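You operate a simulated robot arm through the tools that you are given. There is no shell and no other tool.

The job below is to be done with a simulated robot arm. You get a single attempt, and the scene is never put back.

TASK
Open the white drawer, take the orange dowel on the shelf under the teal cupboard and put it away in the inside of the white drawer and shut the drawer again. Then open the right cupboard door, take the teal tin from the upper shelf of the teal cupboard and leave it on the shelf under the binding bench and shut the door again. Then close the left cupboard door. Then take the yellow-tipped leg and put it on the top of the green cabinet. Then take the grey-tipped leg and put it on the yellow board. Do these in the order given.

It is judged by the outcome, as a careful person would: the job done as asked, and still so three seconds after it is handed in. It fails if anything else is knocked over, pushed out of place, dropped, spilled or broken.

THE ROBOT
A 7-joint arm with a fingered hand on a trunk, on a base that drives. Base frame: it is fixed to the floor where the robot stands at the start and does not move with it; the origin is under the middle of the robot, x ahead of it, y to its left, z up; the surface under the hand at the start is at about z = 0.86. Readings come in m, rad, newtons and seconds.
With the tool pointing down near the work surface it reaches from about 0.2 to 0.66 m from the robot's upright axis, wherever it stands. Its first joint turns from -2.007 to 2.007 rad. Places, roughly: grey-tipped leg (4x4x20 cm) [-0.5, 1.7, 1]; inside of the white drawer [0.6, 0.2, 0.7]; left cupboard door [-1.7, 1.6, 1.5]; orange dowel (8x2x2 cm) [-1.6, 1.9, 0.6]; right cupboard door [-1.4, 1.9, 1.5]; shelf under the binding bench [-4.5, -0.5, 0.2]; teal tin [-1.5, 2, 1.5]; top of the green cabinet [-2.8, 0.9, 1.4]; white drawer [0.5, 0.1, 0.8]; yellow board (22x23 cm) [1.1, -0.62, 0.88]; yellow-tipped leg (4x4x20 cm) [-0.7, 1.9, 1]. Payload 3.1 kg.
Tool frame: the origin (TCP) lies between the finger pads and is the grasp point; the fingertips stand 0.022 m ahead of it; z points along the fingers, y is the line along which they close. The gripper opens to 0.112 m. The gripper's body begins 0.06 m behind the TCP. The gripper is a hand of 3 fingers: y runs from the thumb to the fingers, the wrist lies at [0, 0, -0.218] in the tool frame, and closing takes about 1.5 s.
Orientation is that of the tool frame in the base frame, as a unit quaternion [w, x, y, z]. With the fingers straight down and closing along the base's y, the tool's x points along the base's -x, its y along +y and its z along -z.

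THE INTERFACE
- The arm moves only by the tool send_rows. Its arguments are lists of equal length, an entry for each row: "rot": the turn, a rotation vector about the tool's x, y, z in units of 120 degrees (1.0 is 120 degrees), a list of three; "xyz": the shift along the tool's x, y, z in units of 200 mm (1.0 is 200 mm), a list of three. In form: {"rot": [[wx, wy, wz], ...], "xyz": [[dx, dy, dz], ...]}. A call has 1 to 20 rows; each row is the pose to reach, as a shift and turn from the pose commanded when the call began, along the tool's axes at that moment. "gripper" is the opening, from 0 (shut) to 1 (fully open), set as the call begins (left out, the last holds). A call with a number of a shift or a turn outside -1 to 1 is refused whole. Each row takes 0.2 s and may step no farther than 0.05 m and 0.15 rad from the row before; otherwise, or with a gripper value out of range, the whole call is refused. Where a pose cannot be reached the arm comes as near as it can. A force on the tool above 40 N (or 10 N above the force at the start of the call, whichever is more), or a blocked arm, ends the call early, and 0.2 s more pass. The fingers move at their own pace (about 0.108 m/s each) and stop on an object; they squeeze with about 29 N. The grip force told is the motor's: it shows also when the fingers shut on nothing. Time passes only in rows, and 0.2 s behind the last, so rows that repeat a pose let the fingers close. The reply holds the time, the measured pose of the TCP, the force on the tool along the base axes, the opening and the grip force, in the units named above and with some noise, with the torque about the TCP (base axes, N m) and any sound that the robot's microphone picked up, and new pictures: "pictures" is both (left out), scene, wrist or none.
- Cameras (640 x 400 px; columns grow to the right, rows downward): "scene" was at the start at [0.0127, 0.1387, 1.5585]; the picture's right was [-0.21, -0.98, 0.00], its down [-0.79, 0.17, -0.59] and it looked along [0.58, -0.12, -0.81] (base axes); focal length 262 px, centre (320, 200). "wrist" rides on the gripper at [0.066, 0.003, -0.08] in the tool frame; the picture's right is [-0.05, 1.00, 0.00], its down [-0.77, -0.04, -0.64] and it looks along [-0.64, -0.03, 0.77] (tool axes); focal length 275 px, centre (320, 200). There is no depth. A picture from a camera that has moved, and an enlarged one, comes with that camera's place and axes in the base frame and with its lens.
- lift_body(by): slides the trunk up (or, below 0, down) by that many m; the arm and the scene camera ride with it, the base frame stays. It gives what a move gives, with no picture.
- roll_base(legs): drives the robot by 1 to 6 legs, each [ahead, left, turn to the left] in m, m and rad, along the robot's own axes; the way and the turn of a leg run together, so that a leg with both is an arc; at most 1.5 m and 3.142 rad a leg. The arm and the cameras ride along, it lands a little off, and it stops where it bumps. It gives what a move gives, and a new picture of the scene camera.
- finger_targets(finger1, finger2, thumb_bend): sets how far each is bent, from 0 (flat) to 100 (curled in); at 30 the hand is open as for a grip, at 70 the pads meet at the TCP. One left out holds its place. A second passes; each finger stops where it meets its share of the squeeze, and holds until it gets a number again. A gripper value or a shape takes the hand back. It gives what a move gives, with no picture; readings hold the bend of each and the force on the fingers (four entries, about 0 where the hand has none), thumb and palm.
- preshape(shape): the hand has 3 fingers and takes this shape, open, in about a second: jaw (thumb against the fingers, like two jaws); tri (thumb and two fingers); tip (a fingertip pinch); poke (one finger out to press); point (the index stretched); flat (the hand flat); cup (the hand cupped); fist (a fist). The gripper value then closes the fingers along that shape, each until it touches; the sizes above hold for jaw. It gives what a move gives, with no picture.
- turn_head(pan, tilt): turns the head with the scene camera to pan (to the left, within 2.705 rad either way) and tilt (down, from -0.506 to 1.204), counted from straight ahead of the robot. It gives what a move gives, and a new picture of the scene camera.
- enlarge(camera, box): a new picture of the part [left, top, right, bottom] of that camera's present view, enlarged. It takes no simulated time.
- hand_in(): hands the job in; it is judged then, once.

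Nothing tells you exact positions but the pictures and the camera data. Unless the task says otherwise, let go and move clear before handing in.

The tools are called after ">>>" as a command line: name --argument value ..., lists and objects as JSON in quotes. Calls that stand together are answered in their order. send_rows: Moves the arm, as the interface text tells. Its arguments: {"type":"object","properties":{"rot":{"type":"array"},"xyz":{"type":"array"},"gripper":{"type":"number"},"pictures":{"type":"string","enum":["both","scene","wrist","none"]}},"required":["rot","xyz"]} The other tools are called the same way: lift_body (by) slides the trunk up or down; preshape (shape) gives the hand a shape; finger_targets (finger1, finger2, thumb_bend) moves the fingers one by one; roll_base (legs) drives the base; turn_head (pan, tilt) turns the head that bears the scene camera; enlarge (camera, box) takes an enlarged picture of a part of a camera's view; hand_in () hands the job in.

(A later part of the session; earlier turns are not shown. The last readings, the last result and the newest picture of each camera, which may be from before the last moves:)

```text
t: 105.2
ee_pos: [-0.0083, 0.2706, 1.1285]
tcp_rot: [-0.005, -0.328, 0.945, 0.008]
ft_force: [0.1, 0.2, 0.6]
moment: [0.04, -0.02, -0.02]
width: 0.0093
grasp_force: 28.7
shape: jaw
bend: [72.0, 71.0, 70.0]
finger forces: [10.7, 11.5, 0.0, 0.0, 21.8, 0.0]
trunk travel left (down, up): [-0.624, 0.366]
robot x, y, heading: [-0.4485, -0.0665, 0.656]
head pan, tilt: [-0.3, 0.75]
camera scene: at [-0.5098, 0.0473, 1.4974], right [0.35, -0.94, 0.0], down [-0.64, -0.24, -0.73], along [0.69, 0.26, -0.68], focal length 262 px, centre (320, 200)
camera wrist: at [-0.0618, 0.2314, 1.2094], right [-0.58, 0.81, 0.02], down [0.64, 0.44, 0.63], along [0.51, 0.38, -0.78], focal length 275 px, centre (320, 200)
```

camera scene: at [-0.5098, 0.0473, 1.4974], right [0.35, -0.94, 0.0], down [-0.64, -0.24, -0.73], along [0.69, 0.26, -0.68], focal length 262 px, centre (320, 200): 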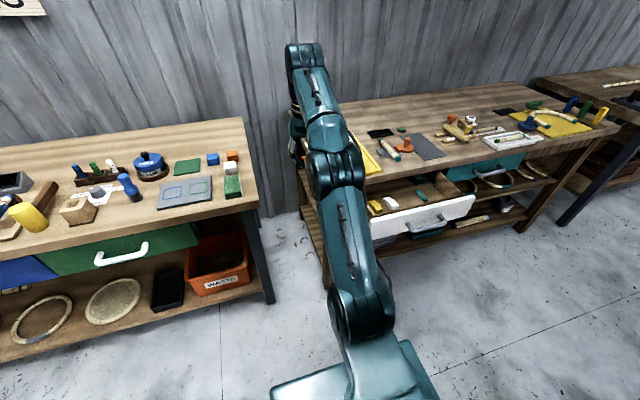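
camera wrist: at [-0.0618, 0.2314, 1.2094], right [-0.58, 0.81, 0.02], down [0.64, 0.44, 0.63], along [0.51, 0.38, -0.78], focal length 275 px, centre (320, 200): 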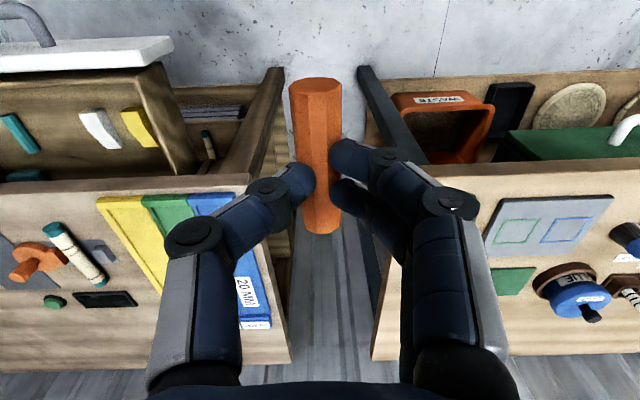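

I'm next to the drawer with the dowel in hand. I'll slide right until the open drawer is straight ahead and look at its inside.

>>> roll_base --legs '[[0.06, -0.435, -0.016]]'

>>> turn_head --pan -0.1 --tilt 0.9

>>> enlarge --camera "scene" --box '[200, 100, 440, 250]'

>>> enlarge --camera "wrist" --box '[0, 0, 640, 400]'

```text
t: 107.8
ee_pos: [0.307, -0.0441, 1.1283]
tcp_rot: [-0.005, -0.32, 0.947, 0.007]
ft_force: [0.0, -0.6, -1.1]
moment: [0.02, 0.03, -0.01]
width: 0.0093
grasp_force: 29.0
shape: jaw
bend: [72.0, 71.0, 70.0]
finger forces: [10.7, 11.5, 0.1, 0.0, 21.8, 0.1]
trunk travel left (down, up): [-0.624, 0.366]
robot x, y, heading: [-0.1405, -0.3778, 0.65]
head pan, tilt: [-0.3, 0.75]
camera scene: at [-0.1974, -0.2597, 1.4974], right [0.34, -0.94, 0.0], down [-0.64, -0.23, -0.73], along [0.69, 0.25, -0.68], focal length 262 px, centre (320, 200)
```

scene: 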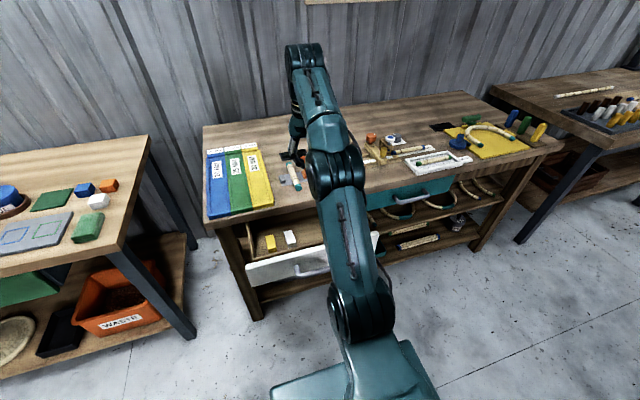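

```text
t: 108.5
ee_pos: [0.305, -0.043, 1.1286]
tcp_rot: [-0.006, -0.321, 0.947, 0.008]
ft_force: [-0.2, 0.3, 0.4]
moment: [-0.02, 0.01, -0.02]
width: 0.0089
grasp_force: 28.9
shape: jaw
bend: [72.0, 71.0, 70.0]
finger forces: [10.7, 11.5, 0.1, 0.0, 21.9, 0.0]
trunk travel left (down, up): [-0.624, 0.366]
robot x, y, heading: [-0.1389, -0.3759, 0.639]
head pan, tilt: [-0.099, 0.901]
camera scene: at [-0.2113, -0.248, 1.4855], right [0.52, -0.86, 0.0], down [-0.67, -0.41, -0.62], along [0.53, 0.32, -0.78], focal length 262 px, centre (320, 200)
```

scene: 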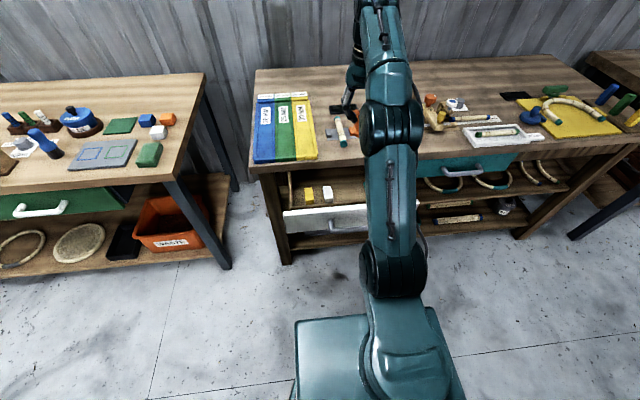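

```text
2.67 times, centred on (320, 175) of scene
camera zoom: at [-0.2113, -0.248, 1.4855], right [0.52, -0.86, 0.0], down [-0.67, -0.41, -0.62], along [0.53, 0.32, -0.78], focal length 698 px, centre (320, 267)
```

zoom: 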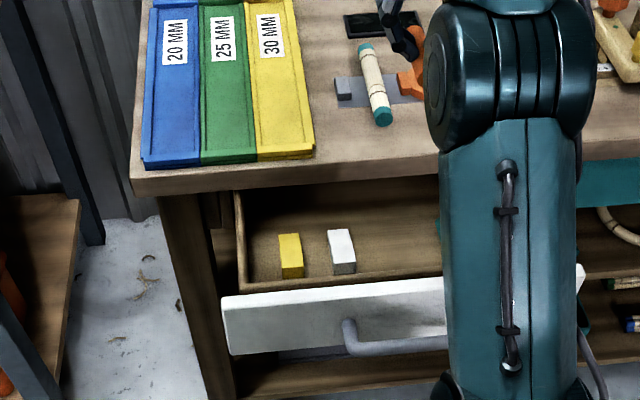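

```text
1.00 times, centred on (320, 200) of wrist (not enlarged: the box is as wide or as high as the picture)
camera zoom: at [0.2525, -0.081, 1.2094], right [-0.57, 0.82, 0.02], down [0.64, 0.43, 0.63], along [0.51, 0.37, -0.78], focal length 275 px, centre (320, 200)
```

zoom: 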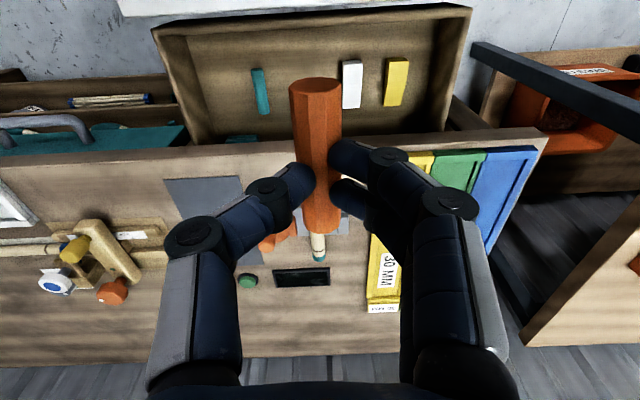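

Between the teal dowel and the white block in the drawer there is a gap at about [0.358, -0.026]. I'll move over it and come down in stages with the dowel.

>>> send_rows --rot '[[0, 0, 0], [0, 0, 0], [0, 0, 0], [0, 0, 0], [0, 0, 0], [0, 0, 0]]' --xyz '[[-0.13, -0.05, 0.1], [-0.263, -0.095, 0.2], [-0.263, -0.095, 0.4], [-0.263, -0.095, 0.6], [-0.263, -0.095, 0.8], [-0.263, -0.095, 1.0]]' --pictures "both"

```text
t: 110.0
ee_pos: [0.357, -0.0238, 0.9273]
tcp_rot: [-0.004, -0.32, 0.947, 0.008]
ft_force: [-0.4, -0.4, 0.0]
moment: [0.02, 0.01, 0.0]
width: 0.0039
grasp_force: 28.9
shape: jaw
bend: [75.0, 75.0, 75.0]
finger forces: [0.0, 0.0, 0.1, 0.0, 0.0, 0.0]
out of reach, approached as far as the arm can: row 1, 2
trunk travel left (down, up): [-0.624, 0.366]
robot x, y, heading: [-0.1364, -0.3741, 0.644]
head pan, tilt: [-0.099, 0.901]
camera scene: at [-0.2112, -0.248, 1.4855], right [0.52, -0.86, 0.0], down [-0.67, -0.41, -0.62], along [0.53, 0.32, -0.78], focal length 262 px, centre (320, 200)
camera wrist: at [0.3028, -0.0609, 1.009], right [-0.57, 0.82, 0.02], down [0.64, 0.43, 0.63], along [0.51, 0.37, -0.77], focal length 275 px, centre (320, 200)
```

scene: 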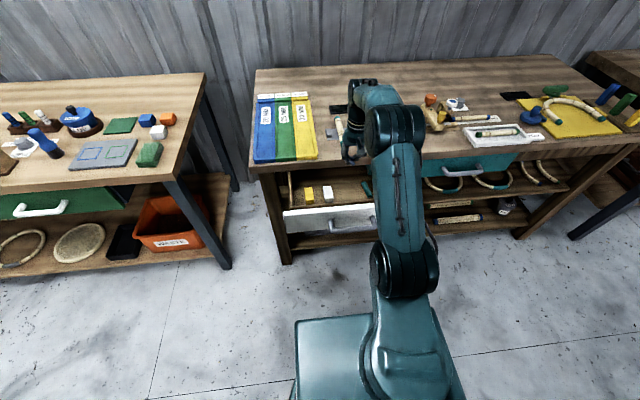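
wrist: 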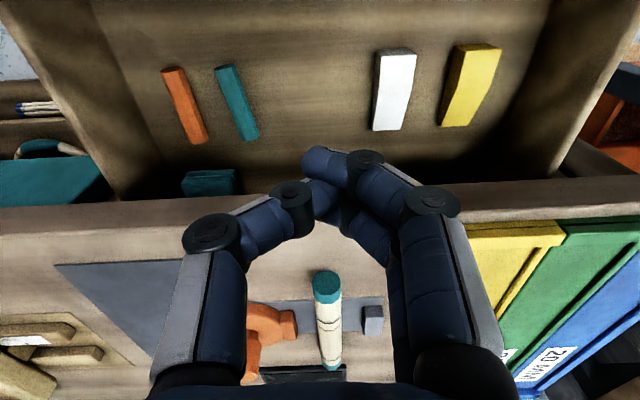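

The dowel slipped out of the fingertips on the way, but it has landed inside the drawer, lying beside the teal dowel. The other drawer contents are where they were; I'll look closer to confirm.

>>> enlarge --camera "wrist" --box '[80, 0, 560, 200]'

>>> enlarge --camera "scene" --box '[260, 100, 460, 260]'

```text
1.33 times, centred on (320, 100) of wrist
camera zoom: at [0.3028, -0.0609, 1.009], right [-0.57, 0.82, 0.02], down [0.64, 0.43, 0.63], along [0.51, 0.37, -0.77], focal length 367 px, centre (320, 333)
```

zoom: 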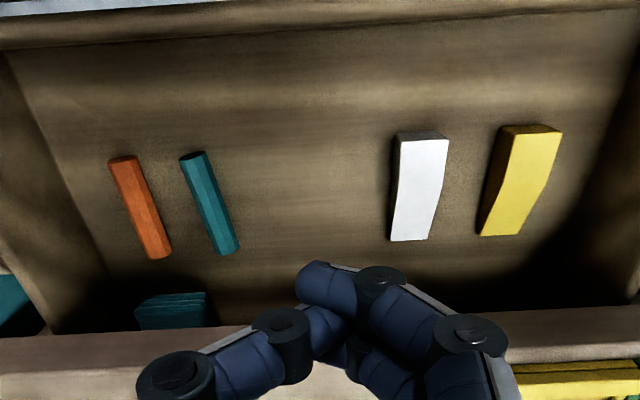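

```text
2.50 times, centred on (360, 180) of scene
camera zoom: at [-0.2112, -0.248, 1.4855], right [0.52, -0.86, 0.0], down [-0.67, -0.41, -0.62], along [0.53, 0.32, -0.78], focal length 655 px, centre (220, 250)
```

zoom: 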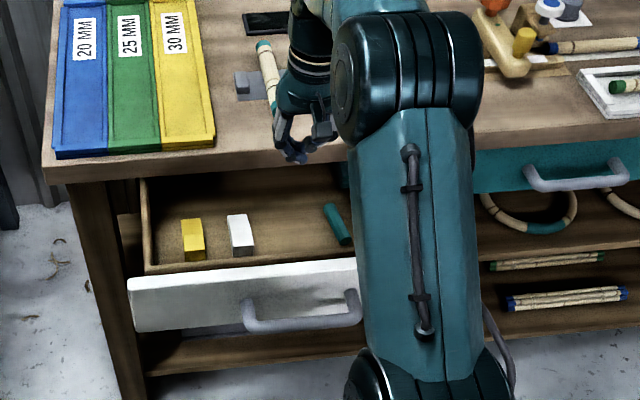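

The orange dowel lies flat in the drawer next to the teal one, nothing else disturbed. Next I'll shut the drawer: back off, lower the closed fingers in front of the handle bar, and push it in.

>>> roll_base --legs '[[-0.26, 0, 0]]'

>>> send_rows --rot '[[0, 0, 0], [0, 0, 0], [0, 0, 0], [0, 0, 0]]' --xyz '[[0.1, 0, 0.2], [0.15, 0, 0.4], [0.2, 0, 0.6], [0.2, 0, 0.8]]' --pictures "both"

>>> enlarge --camera "scene" --box '[260, 80, 460, 240]'

```text
t: 111.8
ee_pos: [0.1442, -0.18, 0.9293]
tcp_rot: [-0.005, -0.321, 0.947, 0.007]
ft_force: [-0.4, 0.3, 0.3]
moment: [-0.01, -0.02, 0.02]
width: 0.0039
grasp_force: 29.0
shape: jaw
bend: [75.0, 75.0, 75.0]
finger forces: [0.0, 0.0, 0.1, 0.1, 0.0, 0.0]
trunk travel left (down, up): [-0.624, 0.366]
robot x, y, heading: [-0.3457, -0.5342, 0.644]
head pan, tilt: [-0.099, 0.901]
camera scene: at [-0.4233, -0.4074, 1.4855], right [0.52, -0.85, 0.0], down [-0.67, -0.41, -0.62], along [0.53, 0.32, -0.78], focal length 262 px, centre (320, 200)
```

scene: 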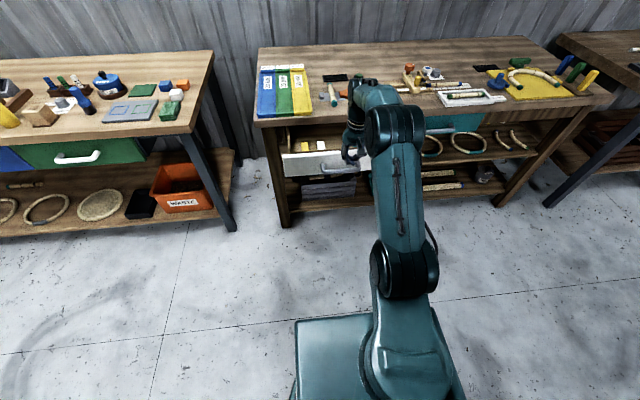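

```text
t: 112.8
ee_pos: [0.1142, -0.2047, 0.7681]
tcp_rot: [-0.005, -0.321, 0.947, 0.007]
ft_force: [-0.4, -0.2, -0.3]
moment: [-0.01, 0.02, -0.02]
width: 0.004
grasp_force: 29.4
shape: jaw
bend: [75.0, 75.0, 75.0]
finger forces: [0.0, 0.0, 0.0, 0.0, 0.0, 0.1]
trunk travel left (down, up): [-0.624, 0.366]
robot x, y, heading: [-0.3443, -0.5352, 0.647]
head pan, tilt: [-0.099, 0.901]
camera scene: at [-0.4216, -0.4061, 1.4855], right [0.52, -0.85, 0.0], down [-0.67, -0.41, -0.62], along [0.53, 0.32, -0.78], focal length 262 px, centre (320, 200)
camera wrist: at [0.0596, -0.2423, 0.8492], right [-0.57, 0.82, 0.02], down [0.64, 0.43, 0.63], along [0.51, 0.37, -0.78], focal length 275 px, centre (320, 200)
```

scene: 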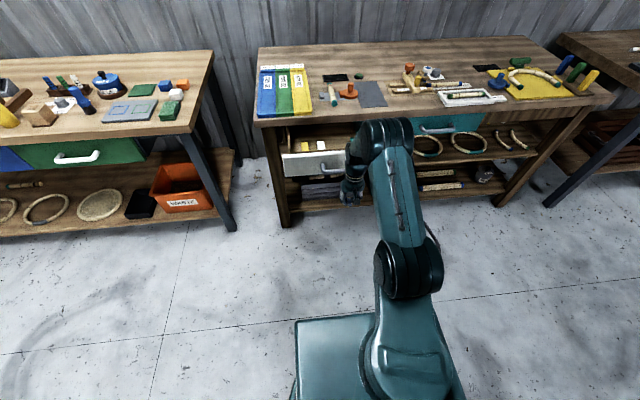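
wrist: 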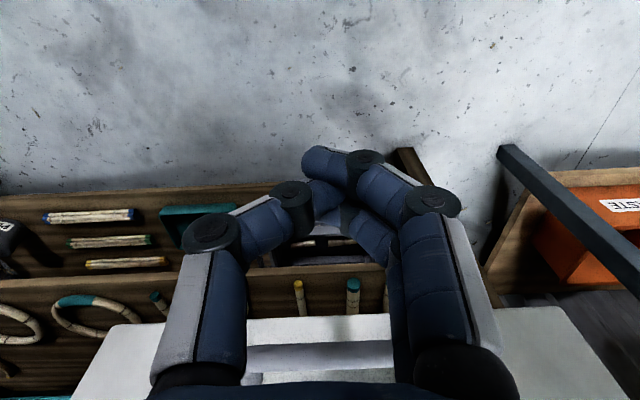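

```text
2.50 times, centred on (360, 160) of scene
camera zoom: at [-0.4216, -0.4061, 1.4855], right [0.52, -0.85, 0.0], down [-0.67, -0.41, -0.62], along [0.53, 0.32, -0.78], focal length 655 px, centre (220, 300)
```

zoom: 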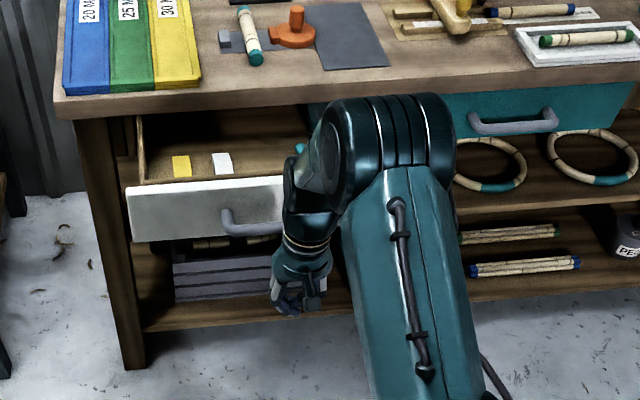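

The closed fingers are in front of the bar at its height. I'll push the drawer in by rolling the base forward, most of the way first.

>>> roll_base --legs '[[0.2, 0, 0]]'

>>> enlarge --camera "scene" --box '[240, 100, 440, 260]'

```text
t: 114.4
ee_pos: [0.2716, -0.0824, 0.7675]
tcp_rot: [-0.005, -0.322, 0.947, 0.007]
ft_force: [0.7, 0.7, 0.4]
moment: [0.01, 0.02, 0.03]
width: 0.0036
grasp_force: 29.3
shape: jaw
bend: [75.0, 75.0, 75.0]
finger forces: [0.0, 0.0, 0.0, 0.1, 0.0, 0.0]
trunk travel left (down, up): [-0.624, 0.366]
robot x, y, heading: [-0.1889, -0.4113, 0.644]
head pan, tilt: [-0.099, 0.901]
camera scene: at [-0.2627, -0.2861, 1.4854], right [0.52, -0.85, 0.0], down [-0.67, -0.41, -0.62], along [0.53, 0.32, -0.78], focal length 262 px, centre (320, 200)
```

scene: 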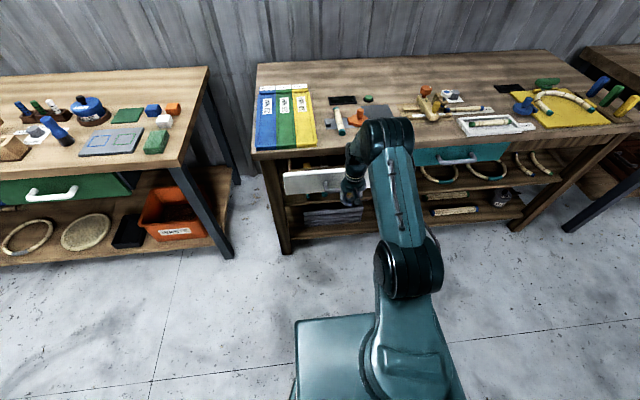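

```text
2.50 times, centred on (340, 180) of scene
camera zoom: at [-0.2627, -0.2861, 1.4854], right [0.52, -0.85, 0.0], down [-0.67, -0.41, -0.62], along [0.53, 0.32, -0.78], focal length 655 px, centre (270, 250)
```

zoom: 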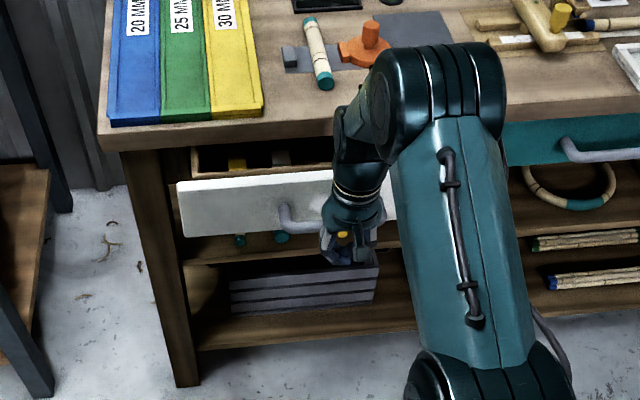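

The drawer is moving in smoothly. I'll push another 0.1 m.

>>> roll_base --legs '[[0.1, 0, 0]]'

>>> enlarge --camera "scene" --box '[240, 100, 440, 260]'

```text
t: 115.6
ee_pos: [0.3528, -0.0236, 0.7672]
tcp_rot: [-0.005, -0.322, 0.947, 0.008]
ft_force: [-0.6, 1.1, -0.2]
moment: [-0.01, 0.02, 0.0]
width: 0.0038
grasp_force: 28.9
shape: jaw
bend: [75.0, 75.0, 75.0]
finger forces: [0.1, 0.0, 0.0, 0.0, 0.0, 0.0]
trunk travel left (down, up): [-0.624, 0.366]
robot x, y, heading: [-0.1085, -0.3497, 0.644]
head pan, tilt: [-0.099, 0.901]
camera scene: at [-0.1822, -0.2253, 1.4854], right [0.52, -0.85, 0.0], down [-0.67, -0.41, -0.62], along [0.53, 0.32, -0.78], focal length 262 px, centre (320, 200)
```

scene: 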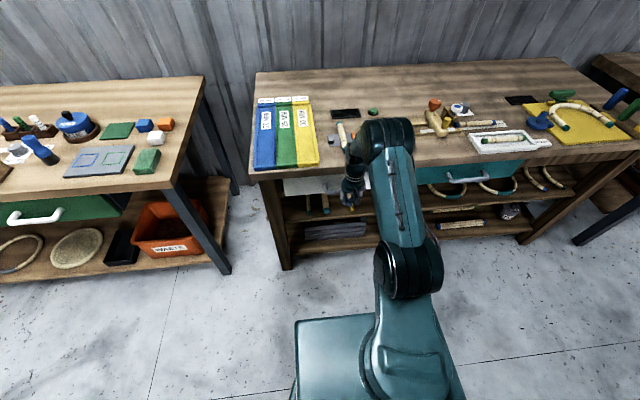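

```text
2.50 times, centred on (340, 180) of scene
camera zoom: at [-0.1822, -0.2253, 1.4854], right [0.52, -0.85, 0.0], down [-0.67, -0.41, -0.62], along [0.53, 0.32, -0.78], focal length 655 px, centre (270, 250)
```

zoom: 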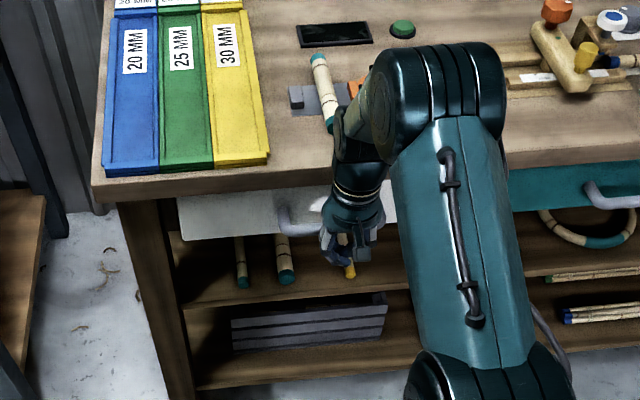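

The drawer is nearly shut. I'll push the last centimetres with the arm, so a force rise shows when it is home.

>>> send_rows --rot '[[0, 0, 0], [0, 0, 0], [0, 0, 0], [0, 0, 0], [0, 0, 0]]' --xyz '[[-0.03, 0, 0], [-0.06, 0, 0], [-0.09, 0, 0], [-0.11, 0, 0], [-0.13, 0, 0]]' --pictures "none"

>>> enlarge --camera "scene" --box '[240, 100, 440, 260]'

```text
t: 116.8
ee_pos: [0.3709, -0.0095, 0.7684]
tcp_rot: [-0.005, -0.321, 0.947, 0.008]
ft_force: [-1.0, -1.0, 0.0]
moment: [-0.02, 0.0, 0.01]
width: 0.004
grasp_force: 28.9
shape: jaw
bend: [75.0, 75.0, 75.0]
finger forces: [0.0, 0.6, 0.1, 0.0, 0.0, 0.0]
trunk travel left (down, up): [-0.624, 0.366]
robot x, y, heading: [-0.1098, -0.3518, 0.645]
head pan, tilt: [-0.099, 0.901]
```

```text
2.50 times, centred on (340, 180) of scene
camera zoom: at [-0.1838, -0.2265, 1.4855], right [0.52, -0.85, 0.0], down [-0.67, -0.41, -0.62], along [0.53, 0.32, -0.78], focal length 655 px, centre (270, 250)
```

zoom: 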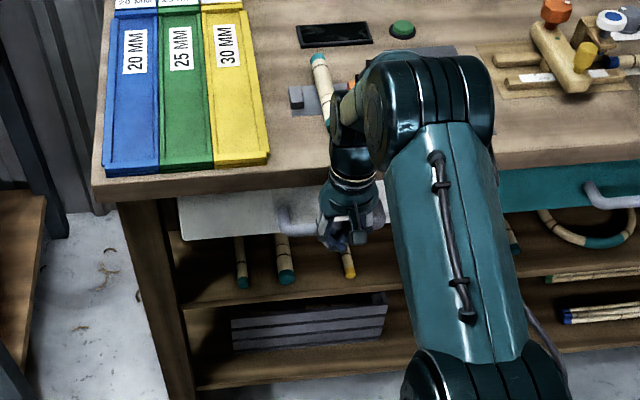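

Force is still low, so I'll keep pushing gently until it seats.

>>> send_rows --rot '[[0, 0, 0], [0, 0, 0], [0, 0, 0], [0, 0, 0], [0, 0, 0]]' --xyz '[[-0.025, 0, 0], [-0.05, 0, 0], [-0.075, 0, 0], [-0.1, 0, 0], [-0.125, 0, 0]]' --pictures "none"

>>> enlarge --camera "scene" --box '[240, 100, 440, 260]'

```text
t: 117.5
ee_pos: [0.3746, -0.0066, 0.7699]
tcp_rot: [-0.016, -0.323, 0.946, 0.004]
ft_force: [-16.2, -11.7, 11.6]
moment: [0.15, 0.02, 0.27]
width: 0.0036
grasp_force: 29.6
shape: jaw
bend: [75.0, 75.0, 75.0]
finger forces: [0.0, 20.6, 0.0, 0.0, 0.0, 0.0]
trunk travel left (down, up): [-0.624, 0.366]
robot x, y, heading: [-0.113, -0.3515, 0.648]
head pan, tilt: [-0.099, 0.901]
stopped in row 3: the force on the tool passed its limit at 42 N (the readings are from after the stop); the commanded pose is now the measured one
```

```text
2.50 times, centred on (340, 180) of scene
camera zoom: at [-0.1877, -0.2291, 1.4857], right [0.52, -0.85, 0.0], down [-0.67, -0.41, -0.62], along [0.53, 0.32, -0.78], focal length 655 px, centre (270, 250)
```

zoom: 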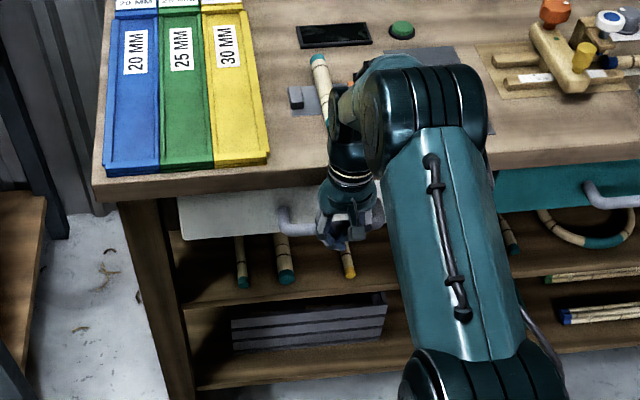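

The force rose to 42 N at the closed position, so the drawer is shut. I'll back off, raise the hand and verify.

>>> send_rows --rot '[[0, 0, 0], [0, 0, 0], [0, 0, 0]]' --xyz '[[0.1, 0, 0], [0.3, 0, 0], [0.5, 0, 0]]' --pictures "none"

>>> roll_base --legs '[[-0.3, 0.1, 0]]'

>>> send_rows --rot '[[0, 0, 0], [0, 0, 0], [0, 0, 0], [0, 0, 0], [0, 0, 0]]' --xyz '[[0, 0, -0.2], [0, 0, -0.4], [0, 0, -0.6], [0, 0, -0.8], [0, 0, -1.0]]' --gripper 1.0 --pictures "scene"

>>> enlarge --camera "scene" --box '[240, 80, 440, 240]'

```text
t: 118.3
ee_pos: [0.2964, -0.0667, 0.7687]
tcp_rot: [-0.013, -0.321, 0.947, 0.004]
ft_force: [-0.7, 0.2, 0.1]
moment: [0.01, 0.0, 0.01]
width: 0.0038
grasp_force: 28.8
shape: jaw
bend: [75.0, 75.0, 75.0]
finger forces: [0.0, 0.0, 0.0, 0.0, 0.0, 0.1]
trunk travel left (down, up): [-0.624, 0.366]
robot x, y, heading: [-0.1077, -0.3527, 0.65]
head pan, tilt: [-0.099, 0.901]
```

```text
t: 120.4
ee_pos: [-0.003, -0.1642, 0.7691]
tcp_rot: [-0.012, -0.322, 0.947, 0.004]
ft_force: [-0.3, -0.4, -0.1]
moment: [0.01, -0.04, 0.01]
width: 0.0038
grasp_force: 29.0
shape: jaw
bend: [75.0, 75.0, 75.0]
finger forces: [0.1, 0.0, 0.0, 0.0, 0.0, 0.0]
trunk travel left (down, up): [-0.624, 0.366]
robot x, y, heading: [-0.4079, -0.4509, 0.644]
head pan, tilt: [-0.099, 0.901]
camera scene: at [-0.485, -0.3261, 1.4854], right [0.52, -0.85, 0.0], down [-0.67, -0.41, -0.62], along [0.53, 0.32, -0.78], focal length 262 px, centre (320, 200)
```

scene: 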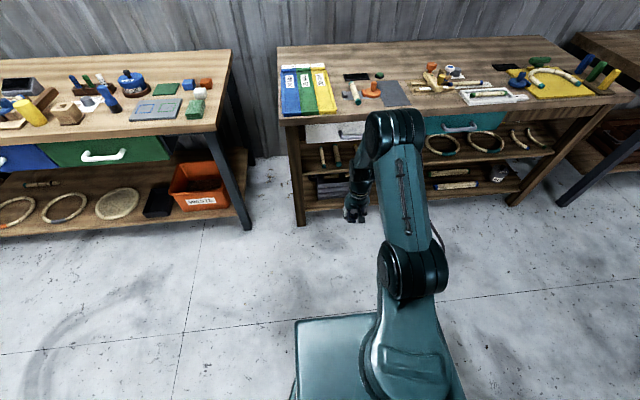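

```text
t: 121.6
ee_pos: [0.0009, -0.1654, 0.9687]
tcp_rot: [-0.013, -0.321, 0.947, 0.004]
ft_force: [-0.2, 1.4, 0.2]
moment: [0.01, -0.01, 0.03]
width: 0.112
grasp_force: 0.0
shape: jaw
bend: [30.0, 30.0, 30.0]
finger forces: [0.0, 0.0, 0.0, 0.1, 0.1, 0.1]
trunk travel left (down, up): [-0.624, 0.366]
robot x, y, heading: [-0.4086, -0.4547, 0.649]
head pan, tilt: [-0.099, 0.901]
camera scene: at [-0.4846, -0.3262, 1.4854], right [0.52, -0.85, 0.0], down [-0.67, -0.41, -0.62], along [0.53, 0.32, -0.78], focal length 262 px, centre (320, 200)
```

scene: 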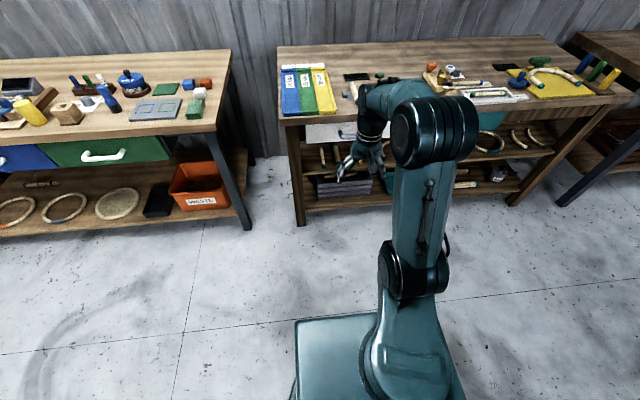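

```text
2.50 times, centred on (340, 160) of scene
camera zoom: at [-0.4846, -0.3262, 1.4854], right [0.52, -0.85, 0.0], down [-0.67, -0.41, -0.62], along [0.53, 0.32, -0.78], focal length 655 px, centre (270, 300)
```

zoom: 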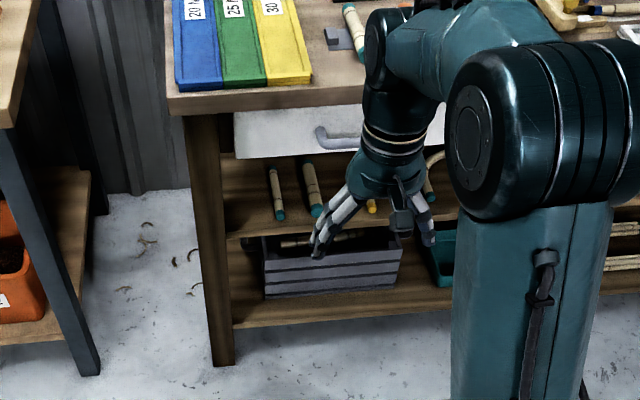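

The white drawer is shut with everything tidy. Next is the cupboard: I'll drive back to the wall side, turn to face it, and raise the trunk for a good look.

>>> roll_base --legs '[[-0.05, 0.6, 0], [0, 0, 1.568], [0.55, -0.25, 0]]'

>>> lift_body --by 0.26

>>> turn_head --pan 0.0 --tilt 0.2

```text
t: 131.9
ee_pos: [-1.2246, 1.0015, 0.9678]
tcp_rot: [0.013, 0.897, -0.442, 0.006]
ft_force: [0.3, 0.5, 0.3]
moment: [-0.01, -0.01, -0.03]
width: 0.112
grasp_force: 0.2
shape: jaw
bend: [30.0, 30.0, 30.0]
finger forces: [0.0, 0.1, 0.0, 0.0, 0.0, 0.0]
trunk travel left (down, up): [-0.624, 0.366]
robot x, y, heading: [-0.9331, 0.5875, 2.214]
head pan, tilt: [-0.099, 0.901]
camera scene: at [-1.0619, 0.5151, 1.4855], right [0.85, 0.52, 0.0], down [0.41, -0.67, -0.62], along [-0.32, 0.53, -0.78], focal length 262 px, centre (320, 200)
```

scene: 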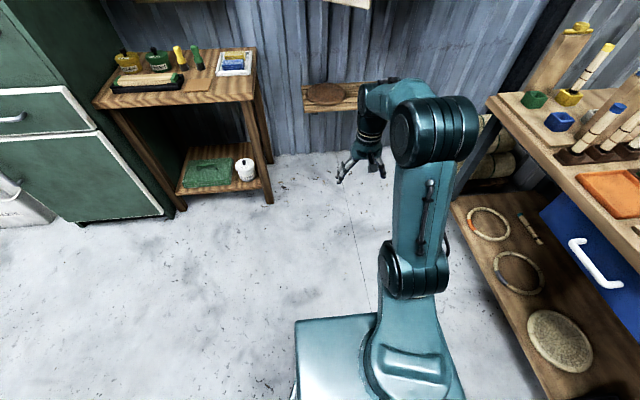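

```text
t: 134.5
ee_pos: [-1.2248, 1.0012, 1.2292]
tcp_rot: [0.012, 0.898, -0.441, 0.006]
ft_force: [0.5, -0.9, 0.1]
moment: [-0.02, 0.0, 0.0]
width: 0.1119
grasp_force: 0.1
shape: jaw
bend: [30.0, 30.0, 30.0]
finger forces: [0.0, 0.0, 0.1, 0.1, 0.1, 0.0]
trunk travel left (down, up): [-0.884, 0.106]
robot x, y, heading: [-0.9391, 0.5883, 2.217]
head pan, tilt: [-0.099, 0.901]
```

```text
t: 135.6
ee_pos: [-1.2251, 0.9999, 1.2297]
tcp_rot: [0.014, 0.897, -0.441, 0.007]
ft_force: [-0.3, -0.4, 0.6]
moment: [0.01, 0.0, 0.03]
width: 0.112
grasp_force: 0.2
shape: jaw
bend: [30.0, 30.0, 30.0]
finger forces: [0.0, 0.0, 0.0, 0.0, 0.0, 0.0]
trunk travel left (down, up): [-0.884, 0.106]
robot x, y, heading: [-0.9336, 0.5883, 2.214]
head pan, tilt: [0.0, 0.201]
camera scene: at [-1.0786, 0.5245, 1.8069], right [0.8, 0.6, 0.0], down [0.12, -0.16, -0.98], along [-0.59, 0.78, -0.2], focal length 262 px, centre (320, 200)
```

scene: 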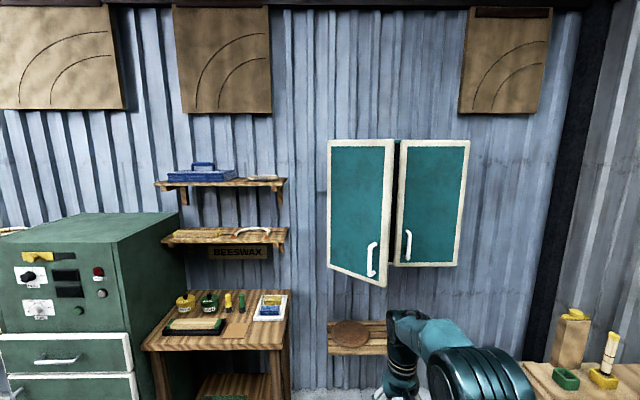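

From two earlier camera heights, the right door's handle bar is at about [-1.49, 1.842], z 1.23–1.38, and its hinge is on the right. I'll turn the hand to point forward with fingers closing sideways, at handle height.

>>> send_rows --rot '[[0, -0.068, 0], [0, -0.136, 0], [0, -0.205, 0], [0, -0.273, 0], [0, -0.341, 0], [0, -0.409, 0], [0, -0.477, 0], [0, -0.545, 0], [0, -0.614, 0], [0, -0.682, 0], [0, -0.75, 0]]' --xyz '[[-0.06, 0, -0.03], [-0.12, 0, -0.06], [-0.18, 0, -0.09], [-0.24, 0, -0.12], [-0.3, 0, -0.15], [-0.36, 0, -0.18], [-0.42, 0, -0.21], [-0.48, 0, -0.24], [-0.54, 0, -0.28], [-0.6, 0, -0.32], [-0.675, 0, -0.35]]' --pictures "both"

```text
t: 138.0
ee_pos: [-1.3077, 1.1108, 1.2944]
tcp_rot: [-0.304, 0.638, -0.321, -0.63]
ft_force: [-0.5, 0.4, -0.1]
moment: [0.02, -0.02, -0.01]
width: 0.1121
grasp_force: 0.1
shape: jaw
bend: [30.0, 30.0, 30.0]
finger forces: [0.1, 0.1, 0.1, 0.0, 0.1, 0.0]
trunk travel left (down, up): [-0.884, 0.106]
robot x, y, heading: [-0.9392, 0.5923, 2.212]
head pan, tilt: [0.0, 0.201]
camera scene: at [-1.0796, 0.5262, 1.807], right [0.8, 0.6, 0.0], down [0.12, -0.16, -0.98], along [-0.59, 0.78, -0.2], focal length 262 px, centre (320, 200)
camera wrist: at [-1.2618, 1.0436, 1.2304], right [-0.79, -0.61, 0.06], down [0.42, -0.46, 0.78], along [-0.45, 0.65, 0.62], focal length 275 px, centre (320, 200)
```

scene: 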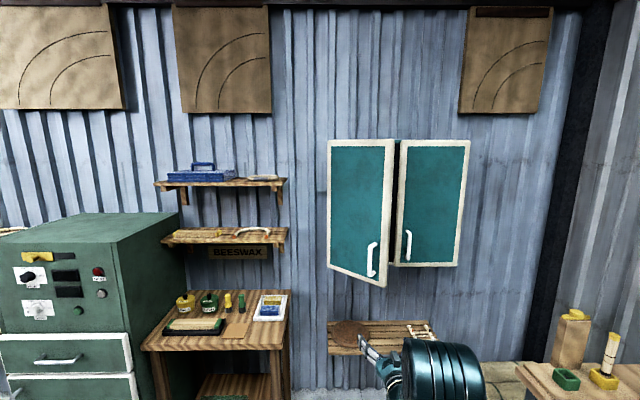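
wrist: 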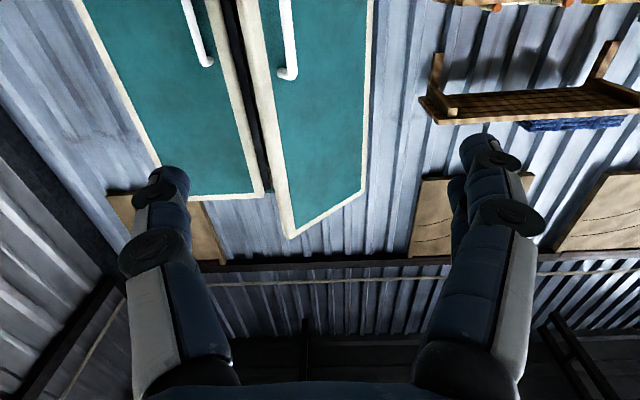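

The hand points at the wall at z = 1.29, thumb on the right. I'll drive up so the hand stands about 12 cm in front of the right door's handle.

>>> roll_base --legs '[[0.3, -0.289, 0], [0.26, 0, 0]]'

>>> turn_head --pan -0.2 --tilt 0.5

>>> send_rows --rot '[[0, 0, 0]]' --xyz '[[0, 0, 0]]' --pictures "wrist"

```text
t: 142.0
ee_pos: [-1.4168, 1.7301, 1.2956]
tcp_rot: [-0.304, 0.638, -0.322, -0.63]
ft_force: [1.0, 0.4, -0.3]
moment: [0.01, -0.01, 0.0]
width: 0.1117
grasp_force: 0.1
shape: jaw
bend: [30.0, 30.0, 30.0]
finger forces: [0.0, 0.0, 0.0, 0.0, 0.0, 0.0]
trunk travel left (down, up): [-0.884, 0.106]
robot x, y, heading: [-1.0422, 1.2094, 2.218]
head pan, tilt: [0.0, 0.201]
camera scene: at [-1.1874, 1.1455, 1.807], right [0.8, 0.6, 0.0], down [0.12, -0.16, -0.98], along [-0.59, 0.78, -0.2], focal length 262 px, centre (320, 200)
```

scene: 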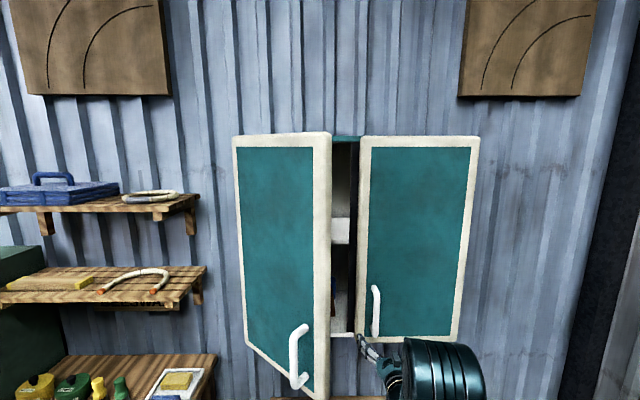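

```text
t: 142.8
ee_pos: [-1.4162, 1.7307, 1.2955]
tcp_rot: [-0.303, 0.639, -0.321, -0.63]
ft_force: [-0.3, 0.0, -0.5]
moment: [0.0, -0.02, -0.02]
width: 0.112
grasp_force: 0.1
shape: jaw
bend: [30.0, 30.0, 30.0]
finger forces: [0.0, 0.0, 0.0, 0.1, 0.0, 0.1]
trunk travel left (down, up): [-0.884, 0.106]
robot x, y, heading: [-1.0442, 1.2088, 2.22]
head pan, tilt: [-0.201, 0.499]
camera scene: at [-1.1709, 1.1537, 1.7794], right [0.9, 0.43, 0.0], down [0.21, -0.43, -0.88], along [-0.38, 0.79, -0.48], focal length 262 px, centre (320, 200)
```

scene: 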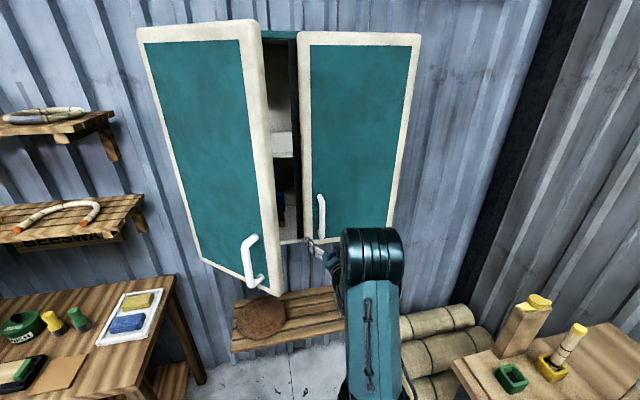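

```text
t: 143.2
ee_pos: [-1.417, 1.7306, 1.2952]
tcp_rot: [-0.304, 0.639, -0.322, -0.629]
ft_force: [0.5, 0.8, 0.2]
moment: [-0.02, -0.03, 0.0]
width: 0.1119
grasp_force: 0.1
shape: jaw
bend: [30.0, 30.0, 30.0]
finger forces: [0.1, 0.0, 0.1, 0.1, 0.0, 0.2]
trunk travel left (down, up): [-0.884, 0.106]
robot x, y, heading: [-1.0448, 1.2083, 2.219]
head pan, tilt: [-0.201, 0.499]
camera wrist: at [-1.3702, 1.664, 1.231], right [-0.79, -0.61, 0.06], down [0.42, -0.46, 0.78], along [-0.45, 0.65, 0.62], focal length 275 px, centre (320, 200)
```

wrist: 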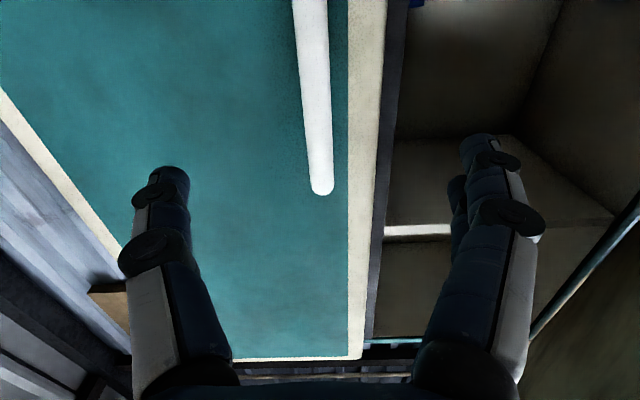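

The bar is aligned laterally with the hand and 12 cm ahead. I'll advance the open hand around it.

>>> send_rows --rot '[[0, 0, 0], [0, 0, 0], [0, 0, 0], [0, 0, 0]]' --xyz '[[0, 0, 0.15], [0, 0, 0.3], [-0.01, 0, 0.45], [-0.02, 0, 0.6]]' --gripper 1.0 --pictures "both"

>>> enlarge --camera "scene" --box '[260, 160, 420, 260]'

```text
t: 144.2
ee_pos: [-1.4893, 1.8274, 1.297]
tcp_rot: [-0.303, 0.639, -0.321, -0.63]
ft_force: [-1.0, 0.8, 0.1]
moment: [0.03, 0.05, 0.0]
width: 0.1122
grasp_force: 0.0
shape: jaw
bend: [30.0, 30.0, 30.0]
finger forces: [0.0, 0.0, 0.1, 0.1, 0.1, 0.0]
trunk travel left (down, up): [-0.884, 0.106]
robot x, y, heading: [-1.0451, 1.2102, 2.221]
head pan, tilt: [-0.201, 0.499]
camera scene: at [-1.1719, 1.1551, 1.7793], right [0.9, 0.43, 0.0], down [0.21, -0.43, -0.88], along [-0.38, 0.79, -0.48], focal length 262 px, centre (320, 200)
camera wrist: at [-1.4425, 1.7602, 1.2321], right [-0.79, -0.61, 0.06], down [0.42, -0.46, 0.79], along [-0.45, 0.65, 0.62], focal length 275 px, centre (320, 200)
```

scene: 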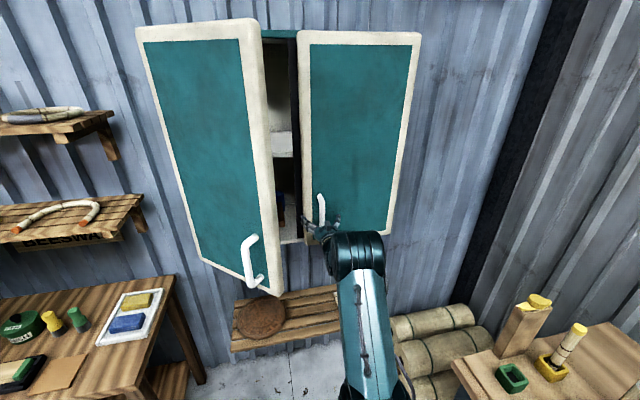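
wrist: 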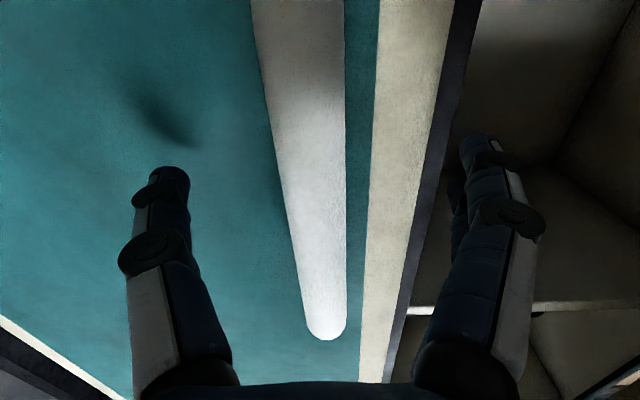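

```text
4.00 times, centred on (340, 210) of scene
camera zoom: at [-1.1719, 1.1551, 1.7793], right [0.9, 0.43, 0.0], down [0.21, -0.43, -0.88], along [-0.38, 0.79, -0.48], focal length 1048 px, centre (240, 160)
```

zoom: 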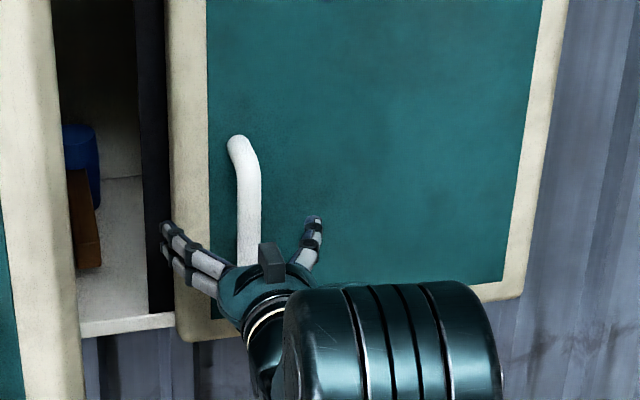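

Thumb and fingers stand either side of the white bar. Closing now.

>>> send_rows --rot '[[0, 0, 0], [0, 0, 0], [0, 0, 0], [0, 0, 0], [0, 0, 0], [0, 0, 0], [0, 0, 0], [0, 0, 0], [0, 0, 0]]' --xyz '[[0, 0, 0], [0, 0, 0], [0, 0, 0], [0, 0, 0], [0, 0, 0], [0, 0, 0], [0, 0, 0], [0, 0, 0], [0, 0, 0]]' --gripper 0 --pictures "wrist"

```text
t: 146.2
ee_pos: [-1.4877, 1.828, 1.2979]
tcp_rot: [-0.305, 0.638, -0.322, -0.63]
ft_force: [1.9, 4.1, -0.2]
moment: [-0.02, 0.01, 0.04]
width: 0.0
grasp_force: 29.1
shape: jaw
bend: [67.0, 67.0, 75.0]
finger forces: [4.4, 4.4, 0.0, 0.0, 13.0, 0.0]
trunk travel left (down, up): [-0.884, 0.106]
robot x, y, heading: [-1.0448, 1.2085, 2.22]
head pan, tilt: [-0.201, 0.499]
camera wrist: at [-1.4405, 1.7604, 1.2327], right [-0.79, -0.61, 0.06], down [0.42, -0.46, 0.78], along [-0.45, 0.65, 0.62], focal length 275 px, centre (320, 200)
```

wrist: 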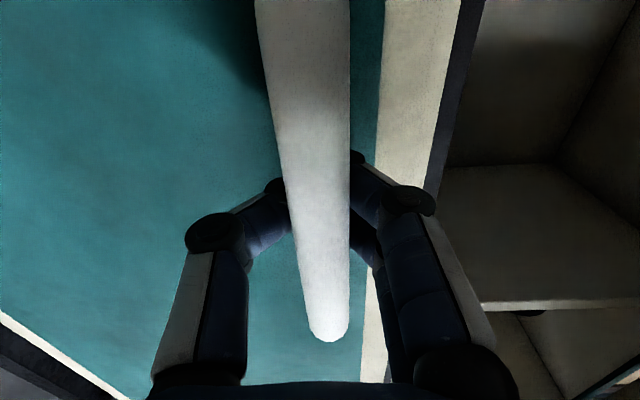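

The handle is caged in the hand. I'll pull along the door's arc around its right-hand hinge, turning the hand with it, for the first 30 degrees.

>>> send_rows --rot '[[-0.0417, 0, 0], [-0.0833, 0, 0], [-0.125, 0, 0], [-0.1667, 0, 0], [-0.2083, 0, 0], [-0.25, 0, 0]]' --xyz '[[0, -0.03, -0.1325], [0, -0.071, -0.2615], [0, -0.1235, -0.3865], [0, -0.1865, -0.5065], [0, -0.2595, -0.621], [0, -0.3425, -0.728]]' --pictures "both"

```text
t: 147.6
ee_pos: [-1.3458, 1.7608, 1.2976]
tcp_rot: [-0.127, 0.694, -0.152, -0.692]
ft_force: [3.1, 21.9, -1.9]
moment: [-0.03, -0.01, 0.24]
width: 0.0
grasp_force: 29.8
shape: jaw
bend: [68.0, 67.0, 76.0]
finger forces: [0.6, 1.0, 0.0, 0.0, 21.1, 0.1]
trunk travel left (down, up): [-0.884, 0.106]
robot x, y, heading: [-1.046, 1.2112, 2.219]
head pan, tilt: [-0.201, 0.499]
camera scene: at [-1.167, 1.1644, 1.7799], right [0.9, 0.43, 0.0], down [0.2, -0.44, -0.88], along [-0.38, 0.79, -0.48], focal length 262 px, centre (320, 200)
camera wrist: at [-1.2717, 1.7256, 1.2324], right [-0.38, -0.92, 0.08], down [0.6, -0.18, 0.78], along [-0.7, 0.35, 0.63], focal length 275 px, centre (320, 200)
```

scene: 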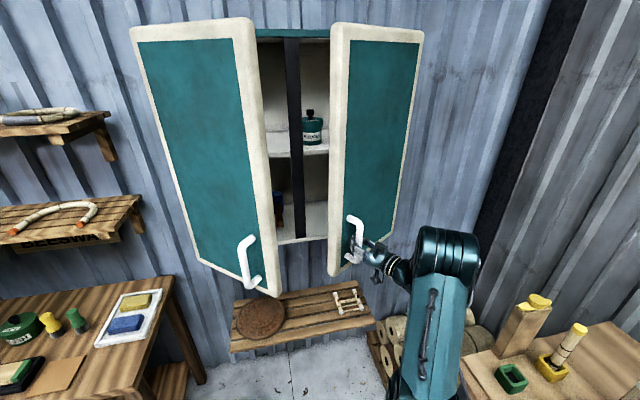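
wrist: 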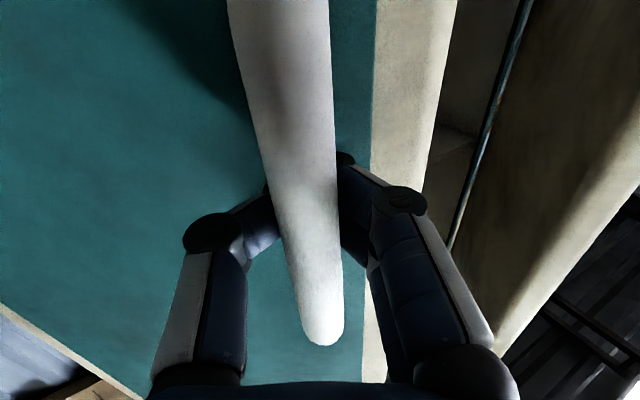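

The door is open about 35° and the teal tin with a dark knob is visible on the upper shelf. There is some side force, so the hinge is nearer than assumed; I'll continue the pull on a corrected, tighter arc.

>>> send_rows --rot '[[-0.0333, 0, 0], [-0.0667, 0, 0], [-0.1, 0, 0], [-0.1333, 0, 0], [-0.1667, 0, 0]]' --xyz '[[0, -0.0775, -0.0965], [0, -0.1215, -0.204], [0, -0.174, -0.307], [0, -0.236, -0.406], [0, -0.306, -0.4985]]' --pictures "both"

```text
t: 148.8
ee_pos: [-1.2305, 1.7709, 1.2972]
tcp_rot: [-0.003, 0.707, -0.025, -0.707]
ft_force: [-0.8, 0.5, -0.6]
moment: [0.0, 0.03, 0.02]
width: 0.0
grasp_force: 28.5
shape: jaw
bend: [70.0, 70.0, 76.0]
finger forces: [0.1, 0.0, 0.0, 0.0, 0.0, 0.1]
trunk travel left (down, up): [-0.884, 0.106]
robot x, y, heading: [-1.0463, 1.2081, 2.217]
head pan, tilt: [-0.201, 0.499]
camera scene: at [-1.1689, 1.1548, 1.7795], right [0.9, 0.43, 0.0], down [0.21, -0.43, -0.88], along [-0.38, 0.79, -0.48], focal length 262 px, centre (320, 200)
camera wrist: at [-1.1498, 1.7636, 1.2312], right [-0.04, -1.0, 0.08], down [0.64, 0.03, 0.77], along [-0.77, 0.08, 0.63], focal length 275 px, centre (320, 200)
```

scene: 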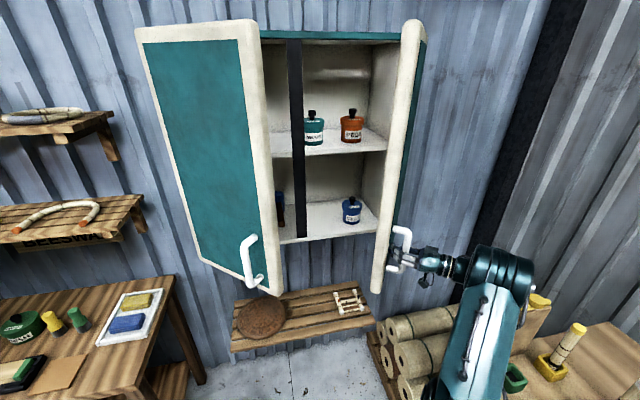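
wrist: 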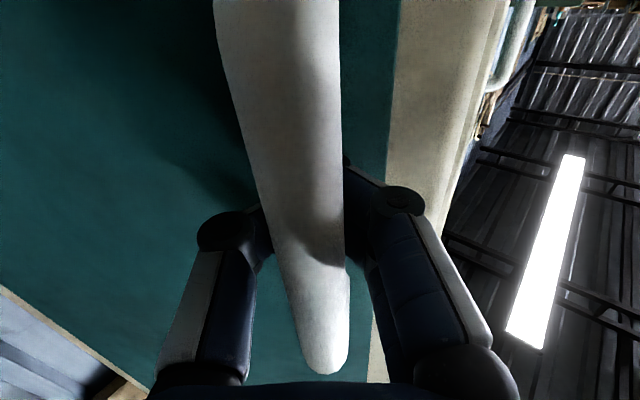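

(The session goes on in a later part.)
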